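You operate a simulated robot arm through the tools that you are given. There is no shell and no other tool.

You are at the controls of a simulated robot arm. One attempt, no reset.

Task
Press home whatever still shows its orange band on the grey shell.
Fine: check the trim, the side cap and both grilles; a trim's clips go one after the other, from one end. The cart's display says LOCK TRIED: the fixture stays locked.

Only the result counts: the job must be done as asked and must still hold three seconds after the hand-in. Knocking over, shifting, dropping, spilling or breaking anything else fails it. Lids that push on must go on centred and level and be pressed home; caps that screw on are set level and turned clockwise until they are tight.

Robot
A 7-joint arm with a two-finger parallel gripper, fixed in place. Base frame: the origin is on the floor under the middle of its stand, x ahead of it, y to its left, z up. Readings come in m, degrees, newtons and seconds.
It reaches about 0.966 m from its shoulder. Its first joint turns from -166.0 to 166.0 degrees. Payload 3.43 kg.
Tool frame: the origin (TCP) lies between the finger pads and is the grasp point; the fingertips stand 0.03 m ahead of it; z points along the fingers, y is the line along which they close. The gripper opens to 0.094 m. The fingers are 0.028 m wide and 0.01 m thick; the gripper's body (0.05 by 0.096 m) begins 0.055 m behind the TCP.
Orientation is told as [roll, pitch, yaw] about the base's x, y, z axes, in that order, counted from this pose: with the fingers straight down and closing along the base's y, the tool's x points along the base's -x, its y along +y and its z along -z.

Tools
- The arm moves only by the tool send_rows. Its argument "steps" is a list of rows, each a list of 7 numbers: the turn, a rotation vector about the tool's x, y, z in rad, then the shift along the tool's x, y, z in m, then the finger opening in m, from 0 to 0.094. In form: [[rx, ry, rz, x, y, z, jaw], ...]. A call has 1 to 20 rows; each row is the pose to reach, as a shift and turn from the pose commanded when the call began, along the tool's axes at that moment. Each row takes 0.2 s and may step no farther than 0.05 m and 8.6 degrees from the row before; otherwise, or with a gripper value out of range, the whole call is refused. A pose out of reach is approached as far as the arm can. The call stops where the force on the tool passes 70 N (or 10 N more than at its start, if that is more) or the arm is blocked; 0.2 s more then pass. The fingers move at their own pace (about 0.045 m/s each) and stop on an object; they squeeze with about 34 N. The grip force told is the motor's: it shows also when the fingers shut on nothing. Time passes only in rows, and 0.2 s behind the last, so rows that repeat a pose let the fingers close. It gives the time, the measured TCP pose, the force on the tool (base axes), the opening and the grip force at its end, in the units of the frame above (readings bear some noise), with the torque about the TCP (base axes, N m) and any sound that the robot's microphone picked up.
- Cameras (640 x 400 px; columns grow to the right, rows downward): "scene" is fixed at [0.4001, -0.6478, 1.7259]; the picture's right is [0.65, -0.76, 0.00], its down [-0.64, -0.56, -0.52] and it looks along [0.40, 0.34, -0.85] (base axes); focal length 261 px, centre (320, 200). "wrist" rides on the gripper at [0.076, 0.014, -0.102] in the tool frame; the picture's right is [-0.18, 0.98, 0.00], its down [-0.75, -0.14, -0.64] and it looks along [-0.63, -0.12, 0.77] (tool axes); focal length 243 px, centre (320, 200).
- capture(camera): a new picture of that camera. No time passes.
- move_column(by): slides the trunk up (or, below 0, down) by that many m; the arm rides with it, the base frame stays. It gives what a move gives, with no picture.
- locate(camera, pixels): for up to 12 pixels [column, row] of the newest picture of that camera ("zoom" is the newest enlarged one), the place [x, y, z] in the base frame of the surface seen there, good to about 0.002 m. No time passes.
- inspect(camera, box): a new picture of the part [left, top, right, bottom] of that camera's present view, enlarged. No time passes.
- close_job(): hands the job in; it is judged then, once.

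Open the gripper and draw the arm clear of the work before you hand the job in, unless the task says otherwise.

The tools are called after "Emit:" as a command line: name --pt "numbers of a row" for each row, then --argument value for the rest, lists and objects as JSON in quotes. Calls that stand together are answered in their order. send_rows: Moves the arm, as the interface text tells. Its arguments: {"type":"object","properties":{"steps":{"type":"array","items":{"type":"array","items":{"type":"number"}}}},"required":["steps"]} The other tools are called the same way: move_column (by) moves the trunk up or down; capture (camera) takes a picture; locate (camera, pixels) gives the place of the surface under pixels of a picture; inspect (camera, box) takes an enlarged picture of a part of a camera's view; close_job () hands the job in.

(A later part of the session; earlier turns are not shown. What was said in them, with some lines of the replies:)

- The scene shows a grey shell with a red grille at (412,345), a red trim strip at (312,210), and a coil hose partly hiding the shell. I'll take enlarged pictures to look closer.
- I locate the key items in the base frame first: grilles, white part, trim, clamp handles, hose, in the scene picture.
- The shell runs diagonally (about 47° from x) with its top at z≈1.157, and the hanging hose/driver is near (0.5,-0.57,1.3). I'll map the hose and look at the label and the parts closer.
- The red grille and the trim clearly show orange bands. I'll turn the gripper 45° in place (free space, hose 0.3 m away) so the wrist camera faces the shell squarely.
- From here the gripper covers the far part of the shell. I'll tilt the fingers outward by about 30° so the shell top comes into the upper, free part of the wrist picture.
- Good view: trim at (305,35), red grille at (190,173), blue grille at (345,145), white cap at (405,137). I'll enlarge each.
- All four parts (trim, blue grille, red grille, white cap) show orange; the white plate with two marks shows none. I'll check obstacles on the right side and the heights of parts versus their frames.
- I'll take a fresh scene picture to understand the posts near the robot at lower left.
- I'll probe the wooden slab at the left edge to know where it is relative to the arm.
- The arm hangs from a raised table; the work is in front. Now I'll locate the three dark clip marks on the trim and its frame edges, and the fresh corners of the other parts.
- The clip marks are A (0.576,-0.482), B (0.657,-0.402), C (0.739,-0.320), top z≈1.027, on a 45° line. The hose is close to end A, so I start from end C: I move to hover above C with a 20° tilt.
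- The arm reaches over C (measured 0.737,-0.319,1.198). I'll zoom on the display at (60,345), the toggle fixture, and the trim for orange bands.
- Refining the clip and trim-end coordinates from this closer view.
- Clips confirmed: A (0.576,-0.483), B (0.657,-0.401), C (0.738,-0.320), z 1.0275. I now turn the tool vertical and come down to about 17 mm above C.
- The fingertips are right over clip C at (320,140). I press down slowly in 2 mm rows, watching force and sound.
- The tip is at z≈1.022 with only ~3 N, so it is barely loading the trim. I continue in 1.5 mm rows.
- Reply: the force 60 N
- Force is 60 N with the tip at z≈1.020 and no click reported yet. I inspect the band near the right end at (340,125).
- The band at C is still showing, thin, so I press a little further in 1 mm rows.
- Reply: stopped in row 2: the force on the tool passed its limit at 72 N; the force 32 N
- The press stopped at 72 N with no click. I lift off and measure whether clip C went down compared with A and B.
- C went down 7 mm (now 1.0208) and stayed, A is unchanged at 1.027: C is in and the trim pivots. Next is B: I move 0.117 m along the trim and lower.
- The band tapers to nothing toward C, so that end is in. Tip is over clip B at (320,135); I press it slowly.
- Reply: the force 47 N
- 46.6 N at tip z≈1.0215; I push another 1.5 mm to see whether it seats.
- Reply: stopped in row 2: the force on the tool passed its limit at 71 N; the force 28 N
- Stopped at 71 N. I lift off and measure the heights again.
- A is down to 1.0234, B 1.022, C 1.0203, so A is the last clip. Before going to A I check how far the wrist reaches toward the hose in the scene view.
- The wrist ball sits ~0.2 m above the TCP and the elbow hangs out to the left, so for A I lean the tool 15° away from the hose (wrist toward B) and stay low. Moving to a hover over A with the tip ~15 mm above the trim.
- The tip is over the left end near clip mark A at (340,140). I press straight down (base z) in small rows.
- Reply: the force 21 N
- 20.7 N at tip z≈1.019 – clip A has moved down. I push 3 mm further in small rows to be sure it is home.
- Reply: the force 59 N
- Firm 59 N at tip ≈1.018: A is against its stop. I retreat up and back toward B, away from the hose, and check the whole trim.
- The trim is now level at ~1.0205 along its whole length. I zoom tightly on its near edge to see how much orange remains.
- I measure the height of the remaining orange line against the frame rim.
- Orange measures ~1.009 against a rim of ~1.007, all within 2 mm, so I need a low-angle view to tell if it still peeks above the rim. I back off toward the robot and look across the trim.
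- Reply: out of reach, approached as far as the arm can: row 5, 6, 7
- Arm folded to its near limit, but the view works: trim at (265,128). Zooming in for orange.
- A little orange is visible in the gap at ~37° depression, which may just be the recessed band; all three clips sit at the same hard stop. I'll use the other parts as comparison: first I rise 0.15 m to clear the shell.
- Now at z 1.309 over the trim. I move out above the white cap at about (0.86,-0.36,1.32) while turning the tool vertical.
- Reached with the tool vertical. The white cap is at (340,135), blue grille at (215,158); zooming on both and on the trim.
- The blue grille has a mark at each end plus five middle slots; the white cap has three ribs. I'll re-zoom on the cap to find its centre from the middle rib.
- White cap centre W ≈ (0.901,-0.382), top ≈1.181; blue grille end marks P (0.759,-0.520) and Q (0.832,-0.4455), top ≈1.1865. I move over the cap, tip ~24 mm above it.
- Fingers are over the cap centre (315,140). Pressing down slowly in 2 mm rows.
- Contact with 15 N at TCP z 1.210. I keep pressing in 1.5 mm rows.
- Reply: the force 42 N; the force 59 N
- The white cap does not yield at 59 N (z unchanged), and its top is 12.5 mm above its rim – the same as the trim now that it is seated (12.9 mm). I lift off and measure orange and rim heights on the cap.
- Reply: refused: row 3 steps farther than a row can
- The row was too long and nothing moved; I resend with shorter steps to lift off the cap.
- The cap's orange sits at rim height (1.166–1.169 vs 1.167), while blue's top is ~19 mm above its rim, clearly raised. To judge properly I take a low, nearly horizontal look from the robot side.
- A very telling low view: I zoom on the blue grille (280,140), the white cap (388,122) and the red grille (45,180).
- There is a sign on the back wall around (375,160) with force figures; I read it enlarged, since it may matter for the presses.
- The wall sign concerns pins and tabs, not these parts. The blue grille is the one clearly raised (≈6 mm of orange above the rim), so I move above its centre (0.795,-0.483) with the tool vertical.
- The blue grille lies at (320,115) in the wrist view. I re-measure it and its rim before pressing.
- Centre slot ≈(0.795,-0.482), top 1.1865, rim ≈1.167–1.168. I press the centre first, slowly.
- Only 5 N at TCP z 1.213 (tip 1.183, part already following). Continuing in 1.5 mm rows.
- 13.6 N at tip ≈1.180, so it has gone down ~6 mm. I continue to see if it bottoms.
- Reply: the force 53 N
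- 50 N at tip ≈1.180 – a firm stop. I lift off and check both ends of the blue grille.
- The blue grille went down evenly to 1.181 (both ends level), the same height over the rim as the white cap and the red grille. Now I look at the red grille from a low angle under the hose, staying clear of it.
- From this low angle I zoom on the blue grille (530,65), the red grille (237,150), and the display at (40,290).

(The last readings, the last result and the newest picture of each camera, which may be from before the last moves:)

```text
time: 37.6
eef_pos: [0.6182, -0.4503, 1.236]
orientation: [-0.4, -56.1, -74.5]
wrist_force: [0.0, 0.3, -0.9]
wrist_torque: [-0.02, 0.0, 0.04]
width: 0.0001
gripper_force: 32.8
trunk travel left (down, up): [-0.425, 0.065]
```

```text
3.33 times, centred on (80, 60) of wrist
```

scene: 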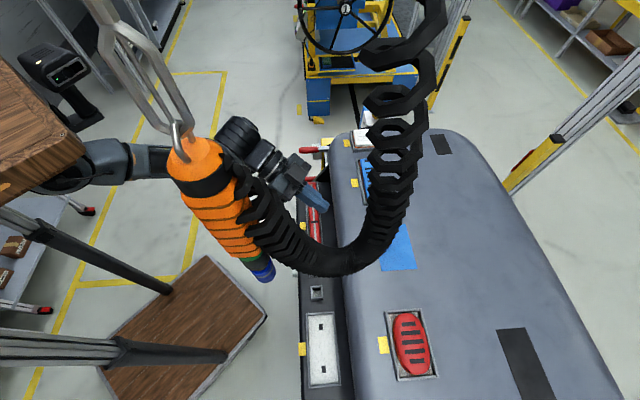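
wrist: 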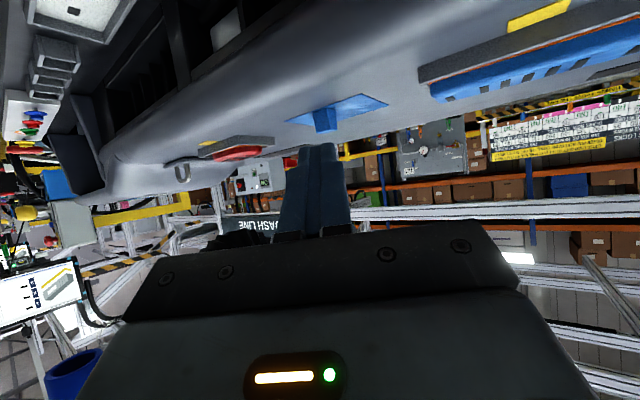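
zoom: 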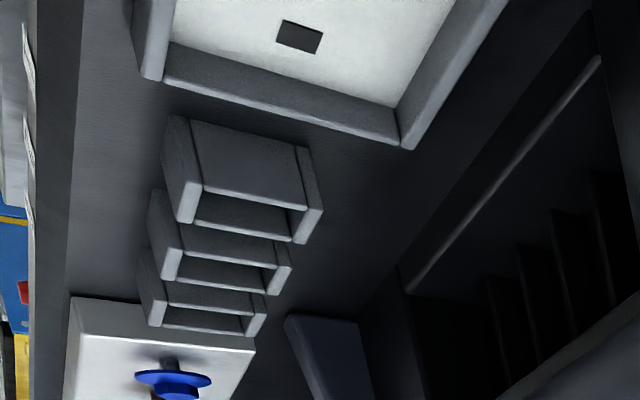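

Blue now shows only a hairline at the rim, like the white cap. The red grille shows a thicker orange wedge; I measure its heights.

Emit:
inspect --camera "wrist" --box '[180, 120, 290, 190]'

Emit:
locate --camera "zoom" --pixels '[[340, 153], [300, 162], [250, 176], [400, 148], [450, 148], [210, 190], [340, 165], [340, 190], [340, 138], [250, 162], [450, 143], [340, 215]]'

Emit:
inspect --camera "wrist" --box '[400, 0, 640, 140]'

Emit:
locate --camera "zoom" --pixels '[[300, 171], [200, 200], [120, 224], [400, 136], [300, 164], [300, 180], [300, 200], [300, 222], [340, 215], [500, 101], [500, 95], [500, 125]]'

```text
5.71 times, centred on (235, 155) of wrist
```

zoom: 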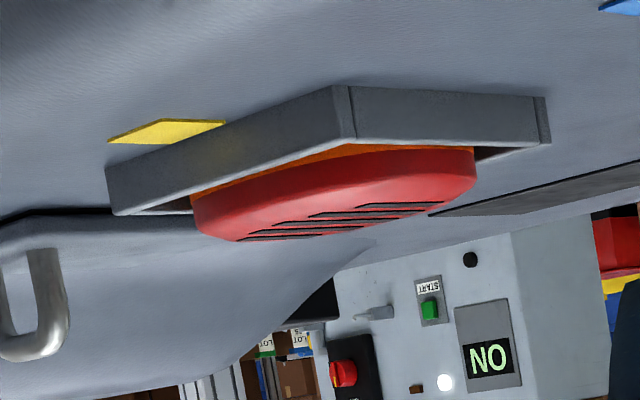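

```text
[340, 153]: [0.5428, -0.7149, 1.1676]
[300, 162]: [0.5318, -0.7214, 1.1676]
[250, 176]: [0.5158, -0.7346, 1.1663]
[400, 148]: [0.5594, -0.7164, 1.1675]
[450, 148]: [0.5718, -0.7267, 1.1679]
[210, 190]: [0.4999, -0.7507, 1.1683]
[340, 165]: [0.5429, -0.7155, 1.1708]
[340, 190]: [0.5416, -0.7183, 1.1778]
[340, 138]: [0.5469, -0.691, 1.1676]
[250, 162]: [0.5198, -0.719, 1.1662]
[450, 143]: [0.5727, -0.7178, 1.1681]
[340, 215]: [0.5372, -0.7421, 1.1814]
```

```text
2.67 times, centred on (520, 70) of wrist
```

zoom: 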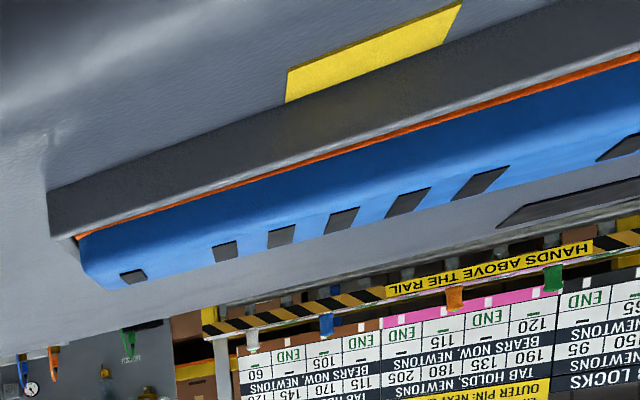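

```text
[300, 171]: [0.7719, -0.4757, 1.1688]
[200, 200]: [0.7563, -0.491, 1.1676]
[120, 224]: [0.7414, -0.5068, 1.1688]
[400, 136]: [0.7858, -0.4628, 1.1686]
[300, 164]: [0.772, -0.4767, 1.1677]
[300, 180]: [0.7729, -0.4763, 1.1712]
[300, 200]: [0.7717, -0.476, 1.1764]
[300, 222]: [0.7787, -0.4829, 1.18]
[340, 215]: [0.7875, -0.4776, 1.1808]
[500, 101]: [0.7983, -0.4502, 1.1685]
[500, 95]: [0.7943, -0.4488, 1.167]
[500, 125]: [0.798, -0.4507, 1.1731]
```

Red's orange/rim heights (orange ~1.168–1.170, top 1.181) match the blue grille now that it is pressed, so red looks home already. I want to read the displays at the left edge, so I locate them and zoom on the wall sign.

Emit:
locate --camera "wrist" --pixels '[[40, 285], [70, 290], [15, 300], [10, 255], [30, 250], [60, 380], [25, 120], [560, 130], [250, 175], [183, 170], [20, 10], [60, 55]]'

Emit:
inspect --camera "wrist" --box '[480, 80, 640, 180]'

Emit:
inspect --camera "wrist" --box '[0, 200, 130, 340]'

```text
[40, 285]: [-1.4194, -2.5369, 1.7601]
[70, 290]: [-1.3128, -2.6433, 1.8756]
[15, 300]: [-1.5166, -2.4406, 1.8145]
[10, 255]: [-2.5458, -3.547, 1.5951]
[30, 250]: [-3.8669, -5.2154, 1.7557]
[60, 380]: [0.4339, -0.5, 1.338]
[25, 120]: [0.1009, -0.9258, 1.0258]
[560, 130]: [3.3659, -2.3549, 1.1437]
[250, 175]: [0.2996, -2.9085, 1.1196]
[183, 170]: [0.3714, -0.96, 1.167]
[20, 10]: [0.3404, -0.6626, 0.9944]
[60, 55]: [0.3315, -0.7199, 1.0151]
```

```text
4.00 times, centred on (560, 130) of wrist
```

zoom: 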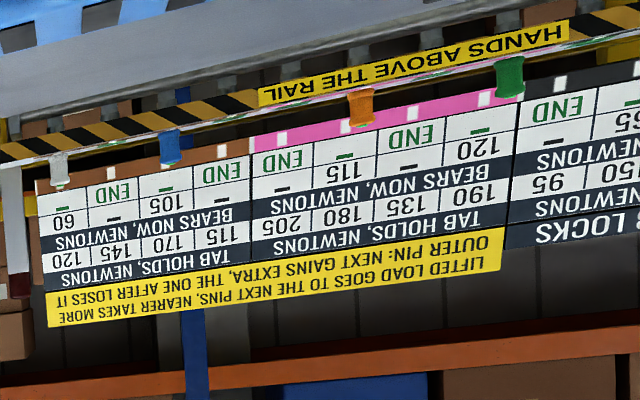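

```text
2.86 times, centred on (65, 270) of wrist
```

zoom: 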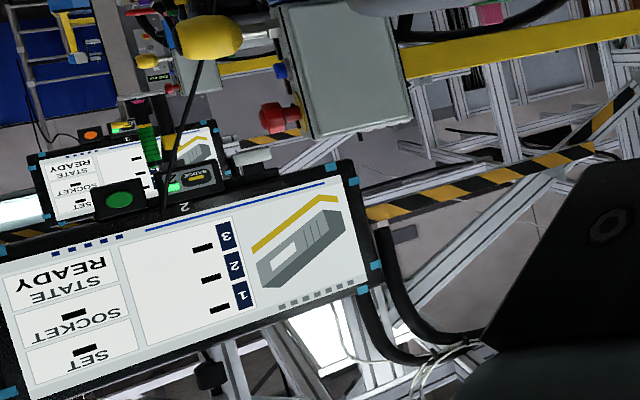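

The displays far away belong to other stations. I check the scene picture for the cart's own display near the steering wheel at (345,40).

Emit:
inspect --camera "scene" --box '[260, 0, 460, 130]'

Emit:
inspect --camera "wrist" --box '[0, 60, 120, 260]'

```text
3.08 times, centred on (360, 65) of scene
```

zoom: 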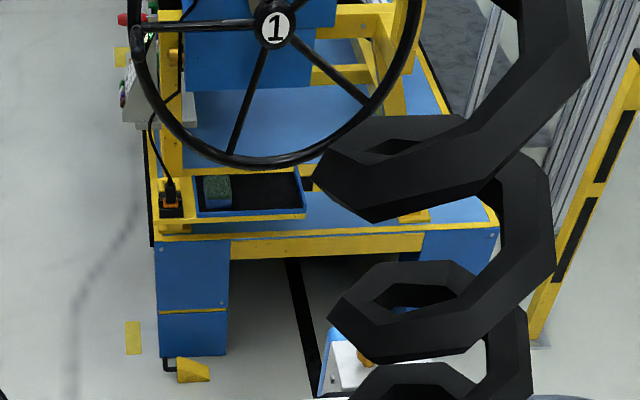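

```text
2.00 times, centred on (60, 160) of wrist
```

zoom: 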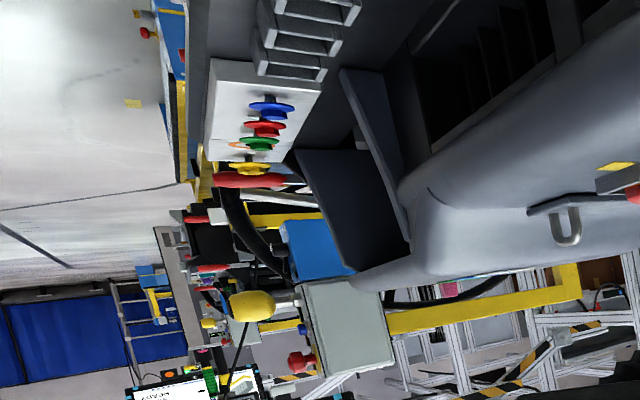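

Heights tell a consistent story: at home every part stands ~25.5 mm over its base (white 25.5, red 26, trim and blue now 25–26; trim and blue started at ~32). To make sure both blue ends are fully in, I go above its end mark P (0.758,-0.518).

Emit:
send_rows --pt "-0.032 0.1193 -0.0601 -0.0102 0.0146 0.0086 0" --pt "-0.0639 0.2386 -0.1202 -0.0203 0.0292 0.0172 0" --pt "-0.0959 0.3579 -0.1803 -0.0305 0.0437 0.0258 0" --pt "-0.1279 0.4772 -0.2405 -0.0407 0.0583 0.0345 0" --pt "-0.1598 0.5964 -0.3006 -0.0508 0.0729 0.0431 0" --pt "-0.1918 0.7157 -0.3607 -0.061 0.0875 0.0517 0" --pt "-0.2237 0.835 -0.4208 -0.0711 0.102 0.0603 0" --pt "-0.2557 0.9543 -0.4809 -0.0813 0.1166 0.0689 0" --pt "-0.2557 0.9543 -0.4809 -0.0813 0.1166 0.0689 0"

Emit:
capture --camera "wrist"

Emit:
capture --camera "scene"

```text
time: 39.6
eef_pos: [0.7603, -0.5183, 1.2662]
orientation: [-0.1, 0.0, -45.0]
wrist_force: [-0.3, 0.4, -0.3]
wrist_torque: [0.01, -0.01, 0.02]
width: 0.0
gripper_force: 33.5
trunk travel left (down, up): [-0.425, 0.065]
```

```text
taken
```

wrist: 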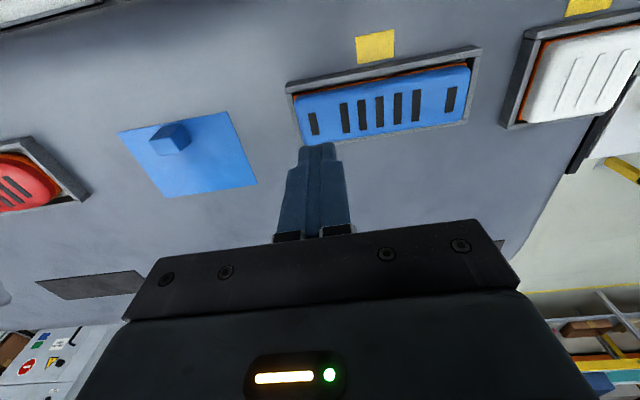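

```text
taken
```

scene: 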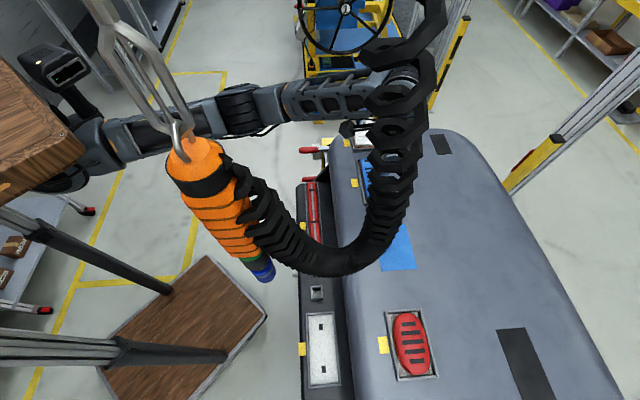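

All three shell parts are in view. I measure tops and the orange edges of red, blue and white once more.

Emit:
inspect --camera "wrist" --box '[0, 110, 120, 220]'

Emit:
locate --camera "wrist" --pixels '[[10, 182], [25, 178], [40, 190], [20, 200], [314, 123], [380, 110], [450, 98], [580, 70], [600, 90], [560, 100], [300, 135], [420, 95]]'

Emit:
inspect --camera "wrist" --box '[270, 30, 500, 160]'

```text
3.64 times, centred on (60, 165) of wrist
```

zoom: 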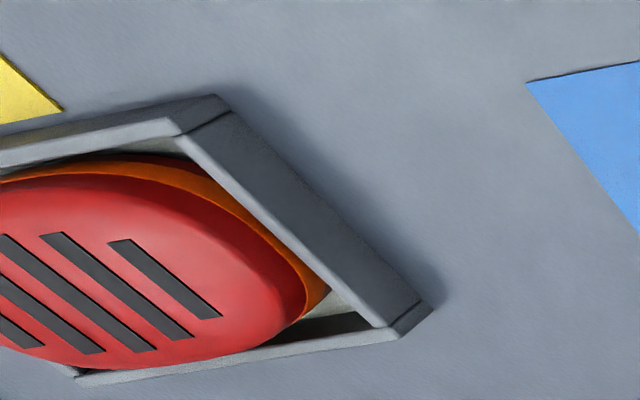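

```text
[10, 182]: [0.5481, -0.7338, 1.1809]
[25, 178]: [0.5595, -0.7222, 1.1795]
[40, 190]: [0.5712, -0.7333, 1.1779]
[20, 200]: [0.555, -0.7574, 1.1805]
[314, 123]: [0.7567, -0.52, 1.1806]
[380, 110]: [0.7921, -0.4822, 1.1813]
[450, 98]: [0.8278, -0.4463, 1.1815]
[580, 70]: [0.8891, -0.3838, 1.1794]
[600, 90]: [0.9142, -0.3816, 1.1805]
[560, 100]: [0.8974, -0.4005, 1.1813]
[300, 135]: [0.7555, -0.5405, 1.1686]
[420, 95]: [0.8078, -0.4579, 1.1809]
```

```text
2.78 times, centred on (385, 95) of wrist
```

zoom: 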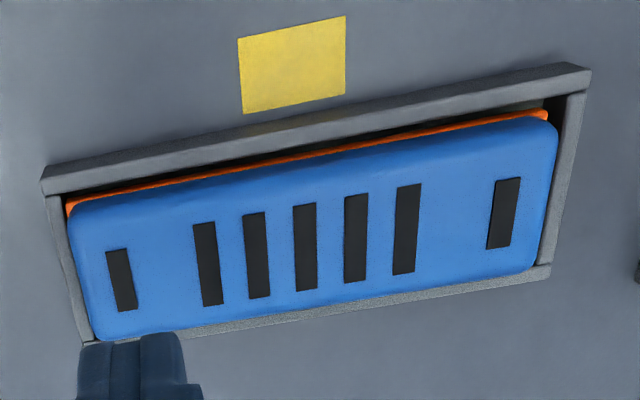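

Tops: red ~1.1805, blue 1.1806–1.1815, white ~1.180; all the same. Now a confirming press on blue's end mark P.

Emit:
send_rows --pt "0 0 0 0 0 0.03 0" --pt "0 0 0 0 0 0.045 0" --pt "0 0 0 0 0 0.052 0" --pt "0 0 0 0 0 0.055 0" --pt "0 0 0 0 0 0.057 0" --pt "0 0 0 0 0 0.0585 0"

```text
time: 41.0
eef_pos: [0.7585, -0.5177, 1.2096]
orientation: [-0.3, -0.2, -45.0]
wrist_force: [1.8, -1.8, 19.6]
wrist_torque: [0.02, -0.04, -0.09]
width: 0.0
gripper_force: 33.3
trunk travel left (down, up): [-0.425, 0.065]
```

P resists firmly right at its seated height (19.6 N at tip ≈1.180). I add 2 mm more command to confirm it is solid.

Emit:
send_rows --pt "0 0 0 0 0 0.001 0" --pt "0 0 0 0 0 0.002 0" --pt "0 0 0 0 0 0.003 0"

```text
time: 41.8
eef_pos: [0.7586, -0.5182, 1.2088]
orientation: [-0.2, -0.4, -44.8]
wrist_force: [7.8, -3.6, 53.1]
wrist_torque: [0.09, -0.17, -0.11]
width: 0.0
gripper_force: 33.0
trunk travel left (down, up): [-0.425, 0.065]
```

P is solid. I lift 4 cm, shift 0.102 m along the grille to end mark Q, and come down to just above it.

Emit:
send_rows --pt "0 0 0 0 0 -0.02 0" --pt "0 0 0 0 0 -0.045 0" --pt "0 0 0 0 0.04 -0.045 0" --pt "0 0 0 0 0.08 -0.045 0" --pt "0 0 0 0 0.1022 -0.045 0" --pt "0 0 0 0 0.1022 -0.02 0" --pt "0 0 0 0 0.1022 -0.008 0" --pt "0 0 0 0 0.1022 -0.004 0" --pt "0 0 0 0 0.1022 -0.002 0" --pt "0 0 0 0 0.1022 0.0 0"

```text
time: 44.0
eef_pos: [0.8303, -0.4444, 1.2101]
orientation: [-0.2, -0.5, -44.8]
wrist_force: [11.1, 6.7, 56.9]
wrist_torque: [0.38, -0.15, 0.0]
width: 0.0
gripper_force: 33.2
trunk travel left (down, up): [-0.425, 0.065]
```

Both blue ends are solid at the seated height. I lift off and turn the camera toward the red grille for a closer confirming look, keeping ~0.15 m from the hose.

Emit:
send_rows --pt "0 0 0 0 0 -0.03 0" --pt "0 0 0 0 0 -0.07 0" --pt "0 0 0.13 -0.001 -0.03 -0.09 0" --pt "0 0 0.26 -0.002 -0.065 -0.094 0" --pt "0 0 0.39 -0.003 -0.1 -0.094 0" --pt "0 0 0.52 -0.004 -0.131 -0.094 0" --pt "0 0 0.61 -0.004 -0.131 -0.094 0" --pt "0 0 0.61 -0.004 -0.131 -0.094 0"

Emit:
capture --camera "wrist"

Emit:
capture --camera "scene"

```text
time: 45.8
eef_pos: [0.7419, -0.5409, 1.2993]
orientation: [-0.3, 0.0, -80.0]
wrist_force: [-0.5, 0.5, -0.2]
wrist_torque: [0.02, -0.01, -0.02]
width: 0.0
gripper_force: 32.9
trunk travel left (down, up): [-0.425, 0.065]
```

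```text
taken
```

wrist: 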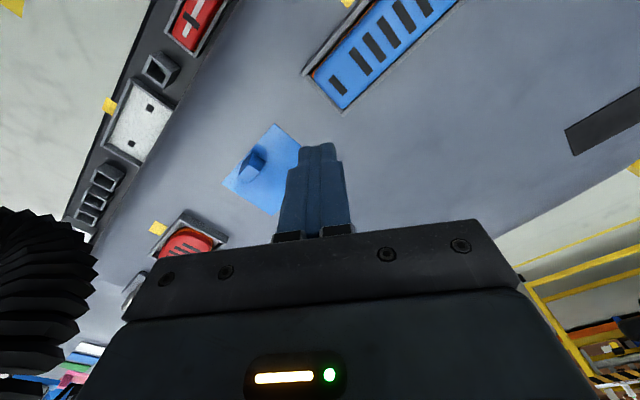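

```text
taken
```

scene: 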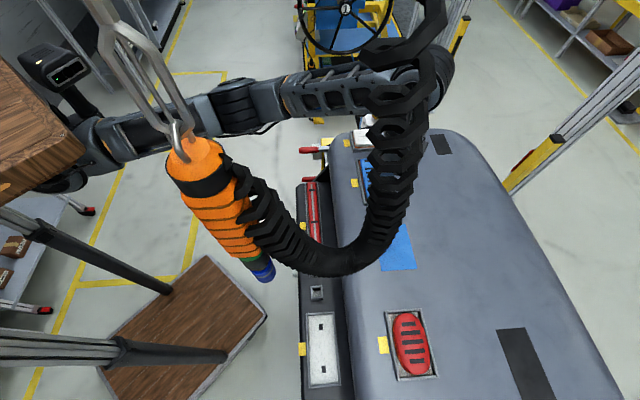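

Red is partly hidden by the gripper at (188,243); I tilt the tool outward ~17° to bring it up into view.

Emit:
send_rows --pt "0 -0.1 0 0 0 0 0" --pt "0 -0.2 0 0 0 0 0" --pt "0 -0.3 0 0 0 0 0" --pt "0 -0.3 0 0 0 0 0"

Emit:
capture --camera "wrist"

Emit:
inspect --camera "wrist" --box '[130, 120, 260, 220]'

```text
time: 46.8
eef_pos: [0.7423, -0.5407, 1.2987]
orientation: [-0.2, -17.5, -79.8]
wrist_force: [-0.1, 0.1, -0.1]
wrist_torque: [0.01, -0.01, -0.04]
width: 0.0
gripper_force: 33.1
trunk travel left (down, up): [-0.425, 0.065]
```

```text
taken
```

wrist: 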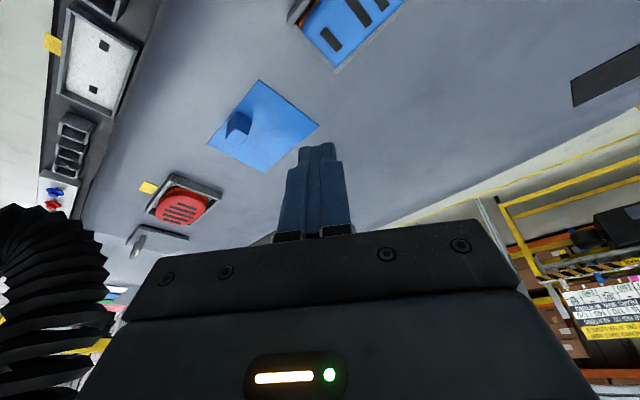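

```text
4.00 times, centred on (195, 170) of wrist
```

zoom: 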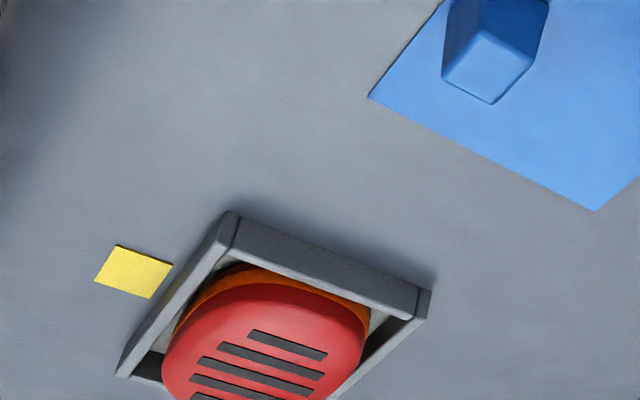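

I zoom tighter on the red grille and sample its top, skirt, rim and the floor of its frame.

Emit:
inspect --camera "wrist" --box '[140, 165, 230, 230]'

Emit:
locate --camera "zoom" --pixels '[[300, 180], [280, 240], [250, 300], [380, 260], [240, 155], [300, 135], [200, 170], [440, 210], [400, 175], [330, 90], [160, 250], [520, 200]]'

```text
6.15 times, centred on (185, 198) of wrist
```

zoom: 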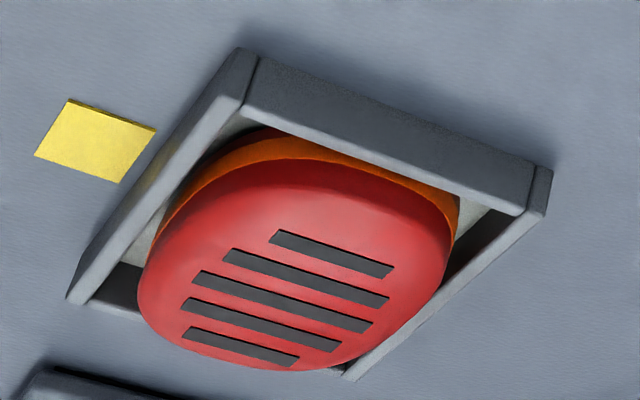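

```text
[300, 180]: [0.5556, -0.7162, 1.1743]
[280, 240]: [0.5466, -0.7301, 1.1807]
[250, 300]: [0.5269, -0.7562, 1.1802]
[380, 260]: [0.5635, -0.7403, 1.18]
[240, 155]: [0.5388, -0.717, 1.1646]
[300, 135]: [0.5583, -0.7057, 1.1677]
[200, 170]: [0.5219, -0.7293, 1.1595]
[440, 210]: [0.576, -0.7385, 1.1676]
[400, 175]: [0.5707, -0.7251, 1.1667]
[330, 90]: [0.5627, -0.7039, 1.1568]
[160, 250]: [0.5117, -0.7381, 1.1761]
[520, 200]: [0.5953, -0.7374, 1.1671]
```

The red skirt reaches down to ~1.1595, near the frame floor. I zoom very tightly at the corner where floor and skirt meet to see whether there is any gap under it.

Emit:
inspect --camera "wrist" --box '[158, 178, 190, 198]'

Emit:
locate --camera "zoom" --pixels '[[100, 300], [150, 250], [200, 200], [250, 160], [300, 140], [200, 150], [250, 120], [120, 230], [300, 250], [250, 300], [350, 150], [400, 150]]'

Emit:
inspect --camera "wrist" --box '[200, 185, 224, 205]'

```text
16.00 times, centred on (174, 188) of wrist
```

zoom: 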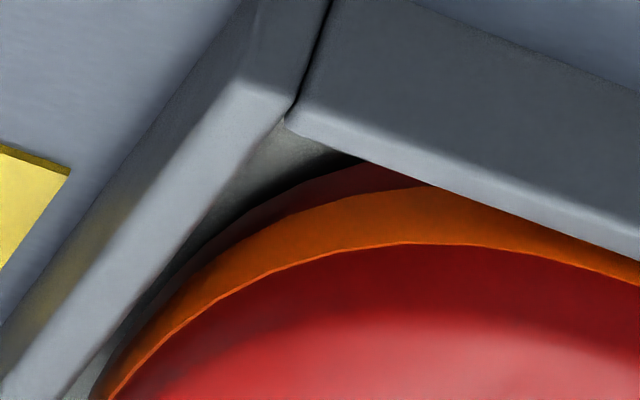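

```text
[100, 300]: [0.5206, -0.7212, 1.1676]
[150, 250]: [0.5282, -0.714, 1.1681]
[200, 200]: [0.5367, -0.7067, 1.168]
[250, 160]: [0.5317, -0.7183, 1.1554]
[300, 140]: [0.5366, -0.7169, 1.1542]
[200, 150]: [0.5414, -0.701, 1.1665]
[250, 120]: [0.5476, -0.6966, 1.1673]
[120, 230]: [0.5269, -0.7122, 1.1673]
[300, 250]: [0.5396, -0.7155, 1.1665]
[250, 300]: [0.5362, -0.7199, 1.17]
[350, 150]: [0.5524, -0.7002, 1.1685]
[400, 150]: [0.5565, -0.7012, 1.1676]
```

```text
16.00 times, centred on (212, 195) of wrist
```

zoom: 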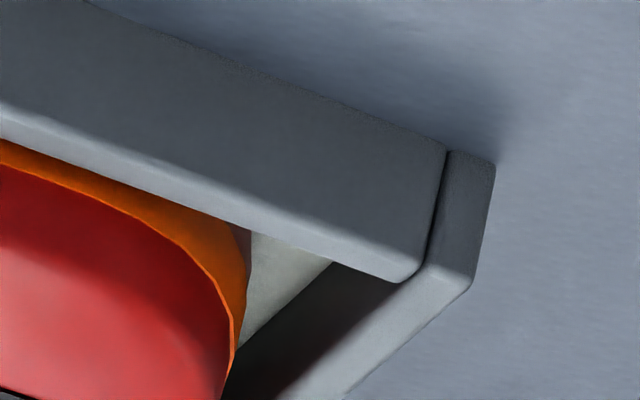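

The high zoom shows red has a band mid-height with dark red body below it. I compare with blue's seated edge at the same magnification.

Emit:
inspect --camera "wrist" --box '[280, 0, 344, 40]'

Emit:
inspect --camera "wrist" --box '[290, 10, 314, 25]'

```text
10.00 times, centred on (312, 20) of wrist
```

zoom: 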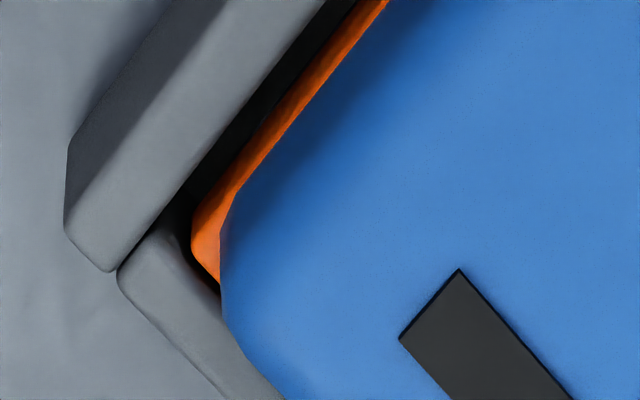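

```text
16.00 times, centred on (302, 18) of wrist
```

zoom: 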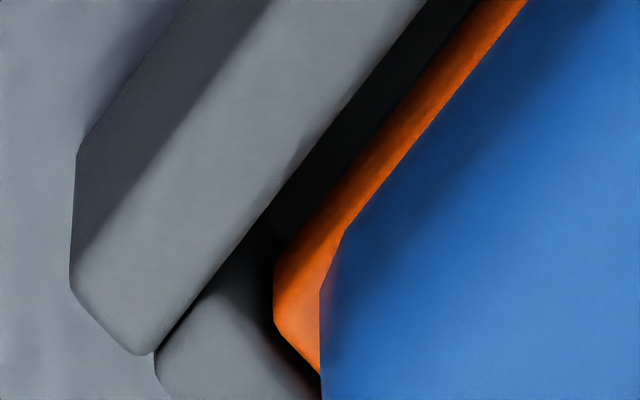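

Comparing sightlines, the band top sits flush with the rim on red, white, and now blue, so only trim and blue were raised and both are in. I back off over the trim for a last check of its full length.

Emit:
send_rows --pt "-0.0153 0.0484 -0.1009 0.0305 -0.0047 -0.0134 0" --pt "-0.0305 0.0969 -0.2018 0.061 -0.0094 -0.0267 0" --pt "-0.0458 0.1453 -0.3027 0.0915 -0.0142 -0.04 0" --pt "-0.061 0.1937 -0.4035 0.122 -0.0189 -0.0534 0" --pt "-0.0763 0.2422 -0.5044 0.1525 -0.0236 -0.0667 0" --pt "-0.0915 0.2906 -0.6053 0.183 -0.0283 -0.0801 0" --pt "-0.0915 0.2906 -0.6053 0.183 -0.0283 -0.0801 0"

Emit:
capture --camera "wrist"

Emit:
inspect --camera "wrist" --box '[140, 0, 480, 140]'

```text
time: 48.4
eef_pos: [0.6776, -0.3502, 1.3206]
orientation: [-0.3, 0.1, -44.7]
wrist_force: [-0.4, -0.1, -0.2]
wrist_torque: [0.02, 0.0, 0.02]
width: 0.0
gripper_force: 33.0
trunk travel left (down, up): [-0.425, 0.065]
```

```text
taken
```

wrist: 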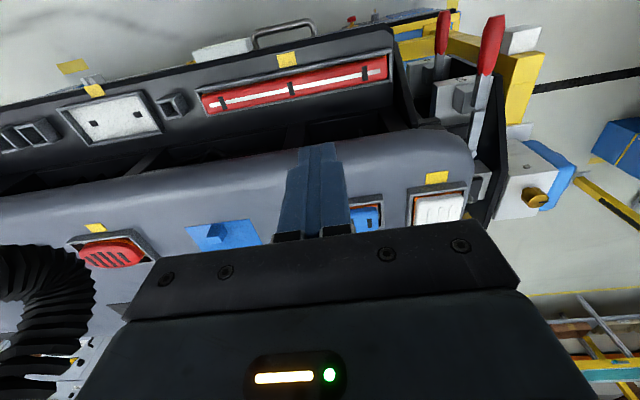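

```text
1.88 times, centred on (310, 70) of wrist
```

zoom: 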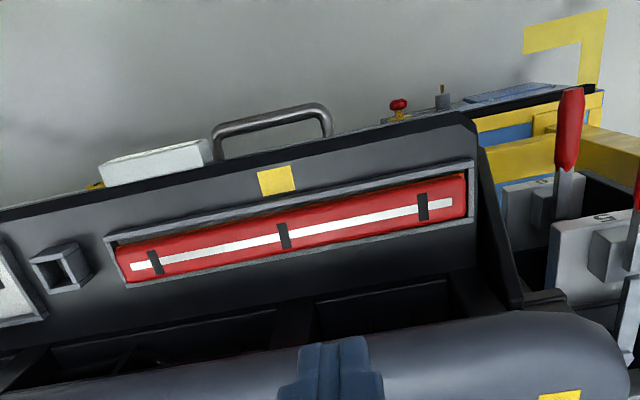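

I zoom in hard on both ends of the trim edge to compare band and rim.

Emit:
inspect --camera "wrist" --box '[196, 80, 244, 110]'

Emit:
inspect --camera "wrist" --box '[350, 45, 398, 75]'

Emit:
inspect --camera "wrist" --box '[410, 180, 474, 230]'

Emit:
locate --camera "wrist" --pixels '[[222, 102], [292, 88], [364, 73], [212, 100], [250, 94], [330, 80], [380, 67], [300, 70], [104, 115], [112, 250], [440, 208], [366, 222]]'

```text
13.33 times, centred on (220, 95) of wrist
```

zoom: 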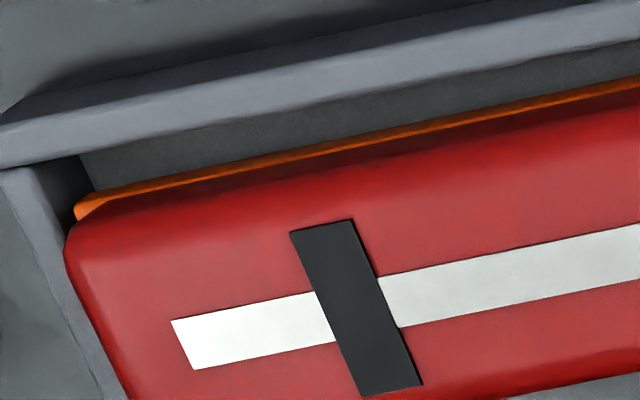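

```text
13.33 times, centred on (374, 60) of wrist
```

zoom: 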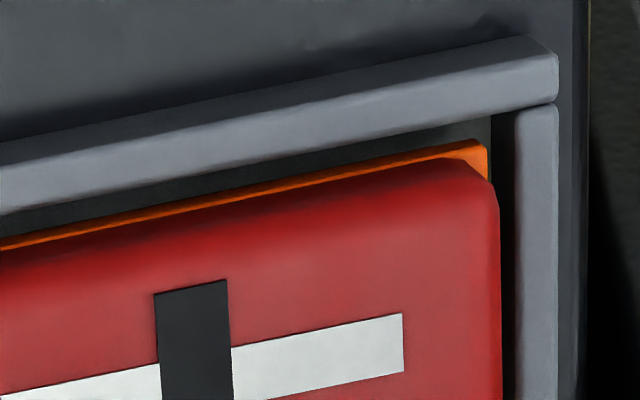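

```text
8.00 times, centred on (442, 205) of wrist
```

zoom: 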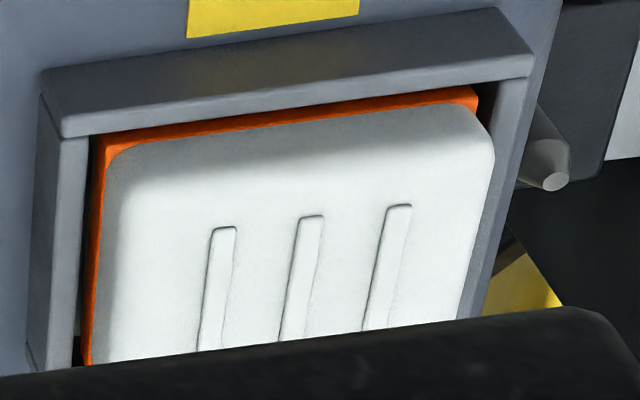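

```text
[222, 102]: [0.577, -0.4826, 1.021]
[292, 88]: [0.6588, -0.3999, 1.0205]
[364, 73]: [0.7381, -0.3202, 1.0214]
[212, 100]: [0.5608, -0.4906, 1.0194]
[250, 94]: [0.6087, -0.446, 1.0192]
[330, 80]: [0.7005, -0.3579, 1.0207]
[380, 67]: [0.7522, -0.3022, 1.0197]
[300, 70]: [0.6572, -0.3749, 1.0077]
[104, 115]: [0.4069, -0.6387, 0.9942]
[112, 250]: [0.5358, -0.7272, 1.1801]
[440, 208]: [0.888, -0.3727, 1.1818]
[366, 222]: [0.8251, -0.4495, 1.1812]
```

Trim heights are uniform (1.0205–1.0214). Clip B had stopped about 1.5 mm high before A went in, so I re-press B now that A and C are home, to be certain it has latched.

Emit:
send_rows --pt "0 0 0 -0.009 -0.02 0.03 0" --pt "0 0 0 -0.018 -0.04 0.065 0" --pt "0 0 0 -0.0218 -0.05 0.105 0" --pt "0 0 0 -0.0218 -0.05 0.15 0" --pt "0 0 0 -0.0218 -0.05 0.195 0" --pt "0 0 0 -0.0218 -0.05 0.235 0" --pt "0 0 0 -0.0218 -0.05 0.2456 0" --pt "0 0 0 -0.0218 -0.05 0.2456 0"

Emit:
capture --camera "wrist"

```text
time: 50.2
eef_pos: [0.6588, -0.4019, 1.0743]
orientation: [-0.2, 0.1, -44.9]
wrist_force: [0.7, -0.9, -1.2]
wrist_torque: [0.0, 0.0, -0.01]
width: 0.0
gripper_force: 32.7
trunk travel left (down, up): [-0.425, 0.065]
```

```text
taken
```

wrist: 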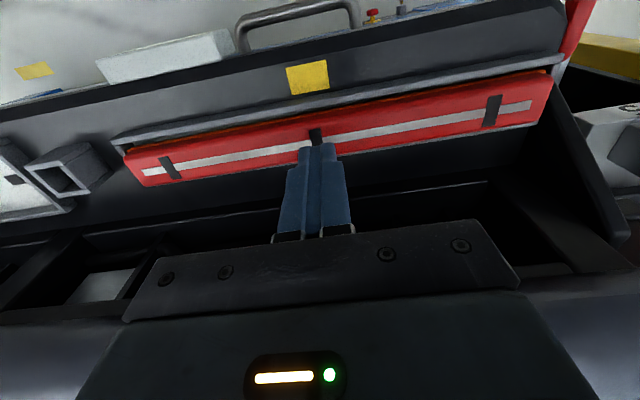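

Over clip B again. Pressing down: contact is expected at TCP z≈1.0505.

Emit:
send_rows --pt "0 0 0 0 0 0.015 0" --pt "0 0 0 0 0 0.021 0" --pt "0 0 0 0 0 0.024 0" --pt "0 0 0 0 0 0.0255 0" --pt "0 0 0 0 0 0.027 0"

```text
time: 51.4
eef_pos: [0.6575, -0.4022, 1.0502]
orientation: [-0.2, -0.1, -44.8]
wrist_force: [-1.9, 3.0, 13.7]
wrist_torque: [0.11, 0.0, 0.0]
width: 0.0002
gripper_force: 32.8
trunk travel left (down, up): [-0.425, 0.065]
```

Emit:
send_rows --pt "0 0 0 0 0 0.0012 0" --pt "0 0 0 0 0 0.0024 0" --pt "0 0 0 0 0 0.0033 0"

```text
time: 52.2
eef_pos: [0.6585, -0.4008, 1.0498]
orientation: [-0.3, -0.4, -44.9]
wrist_force: [-0.1, 8.0, 65.7]
wrist_torque: [0.3, 0.0, -0.13]
width: 0.0
gripper_force: 33.3
trunk travel left (down, up): [-0.425, 0.065]
```

Clip B now rests at the same stop as A and C (tip 1.020 at 66 N). I lift off gently, draw back toward the robot and open the gripper.

Emit:
send_rows --pt "0 0 0 0 0 -0.01 0" --pt "0 0 0 0 0 -0.04 0" --pt "0 0 0 0 0 -0.085 0" --pt "0 0 0 0 0 -0.13 0" --pt "0 0 0 0 0 -0.175 0" --pt "0 0 0 0 0 -0.22 0" --pt "0 0 0 0.03 0.006 -0.255 0" --pt "0 0 0 0.06 0.012 -0.285 0" --pt "0 0 0 0.09 0.018 -0.315 0" --pt "0 0 0 0.12 0.025 -0.34 0.02" --pt "0 0 0 0.15 0.031 -0.36 0.05" --pt "0 0 0 0.1765 0.037 -0.37 0.094" --pt "0 0 0 0.1765 0.037 -0.37 0.094" --pt "0 0 0 0.1765 0.037 -0.37 0.094" --pt "0 0 0 0.1765 0.037 -0.37 0.094" --pt "0 0 0 0.1765 0.037 -0.37 0.094"

Emit:
capture --camera "wrist"

Emit:
capture --camera "scene"

```text
time: 55.6
eef_pos: [0.5597, -0.2501, 1.4171]
orientation: [-0.1, 0.1, -45.0]
wrist_force: [0.7, -0.1, 0.5]
wrist_torque: [-0.02, 0.0, 0.0]
width: 0.094
gripper_force: 0.1
trunk travel left (down, up): [-0.425, 0.065]
```

```text
taken
```

wrist: 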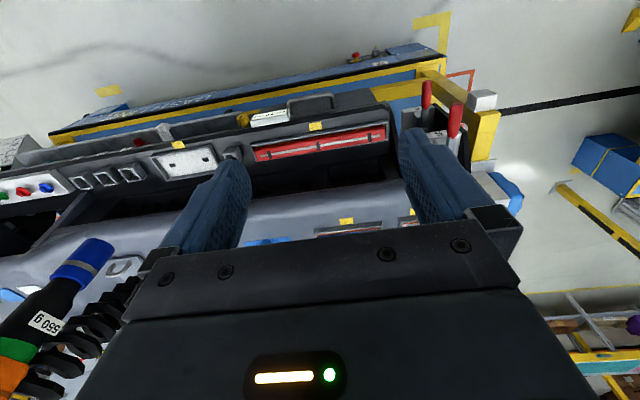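

```text
taken
```

scene: 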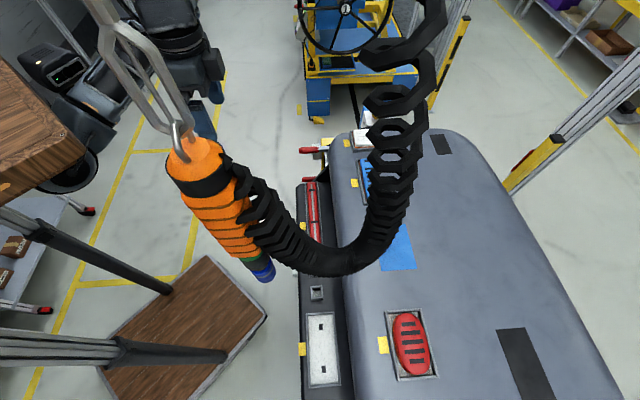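

Before handing in, I repeat the first tilted viewpoint to compare all four parts with how they looked at the start.

Emit:
send_rows --pt "0 -0.13 0 0 0 0 0.094" --pt "0 -0.26 0 0 0 0 0.094" --pt "0 -0.39 0 0 0 0 0.094" --pt "0 -0.52 0 0 0 0 0.094" --pt "0 -0.52 0 0 0 0 0.094"

Emit:
capture --camera "wrist"

Emit:
inspect --camera "wrist" --box '[210, 0, 402, 120]'

Emit:
inspect --camera "wrist" --box '[290, 90, 450, 190]'

Emit:
inspect --camera "wrist" --box '[90, 110, 250, 210]'

```text
time: 56.8
eef_pos: [0.5606, -0.2519, 1.415]
orientation: [-0.3, -29.9, -44.8]
wrist_force: [0.1, 0.7, 0.1]
wrist_torque: [0.03, 0.0, 0.0]
width: 0.094
gripper_force: 0.0
trunk travel left (down, up): [-0.425, 0.065]
```

```text
taken
```

wrist: 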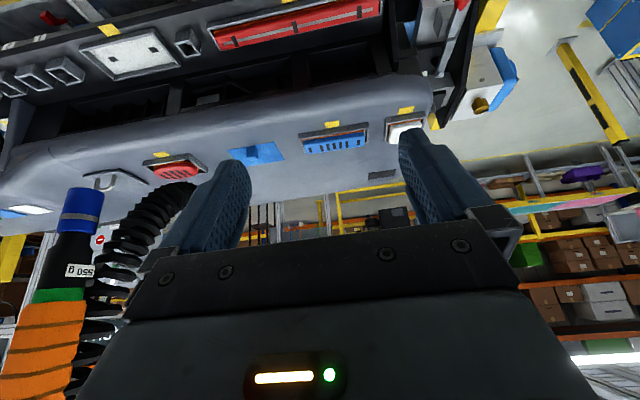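

```text
3.33 times, centred on (306, 60) of wrist
```

zoom: 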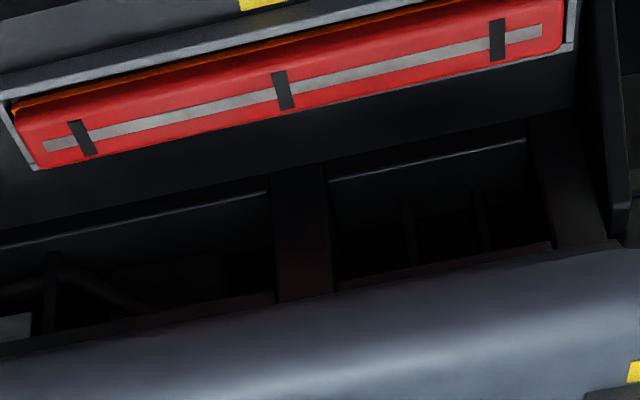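

```text
4.00 times, centred on (370, 140) of wrist
```

zoom: 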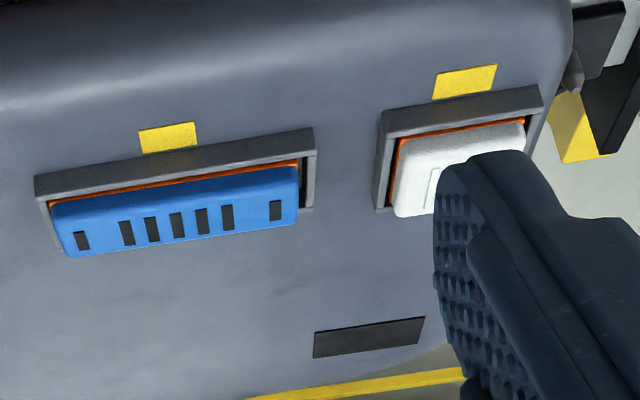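

```text
4.00 times, centred on (170, 160) of wrist
```

zoom: 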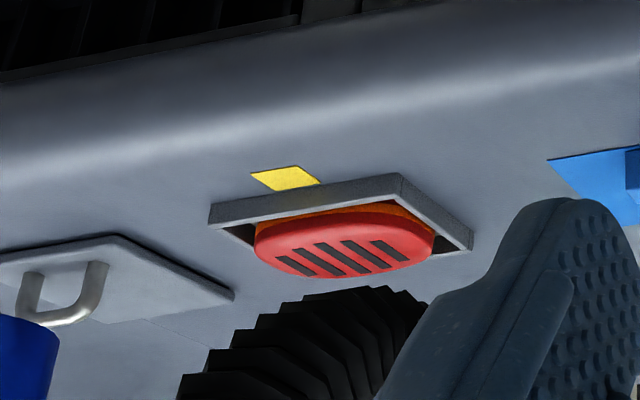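

The trim and the blue grille were the two raised parts. Blue now shows only the same hairline inside its frame as the white cap. The trim is level along its whole length, and the red grille and white cap sit at the same seated height. The gripper is open, the arm is clear, and nothing else has moved, so I hand the job in.

Emit:
close_job

```text
The job is handed in.
```

I pressed home the red trim and the blue grille, the two parts that stood raised with their orange band clear of the frame, and handed the job in. The result wasn't shown to me, so I can't confirm it was accepted.

| Part | At the start | What I did | At hand-in |
|---|---|---|---|
| Red trim | about 7 mm high | Pressed its three clips in order from the far-right end, then pressed the middle clip again | Level along its length; each clip stopped firm at 59–72 N |
| Blue grille | about 5.5 mm high | Pressed the centre, then both end marks | Level; firm at 50–57 N |
| White side cap | already at seated height | One test press at its centre | Did not move at 59 N |
| Red grille | already at seated height | Checked by camera only, because the hanging hose blocks the way in | Same height as the other seated parts |

- **Orange still visible:** a thin line of orange shows inside the frames of all four parts when seen from above. I took this as seated, because the top of the band is level with the frame rim on each part.
- **No click heard:** the microphone picked up no click on any press. I judged seating by the firm stop and the matching heights.

The fixture stayed locked. Nothing else appeared to move, and the gripper was open and clear of the work at hand-in.
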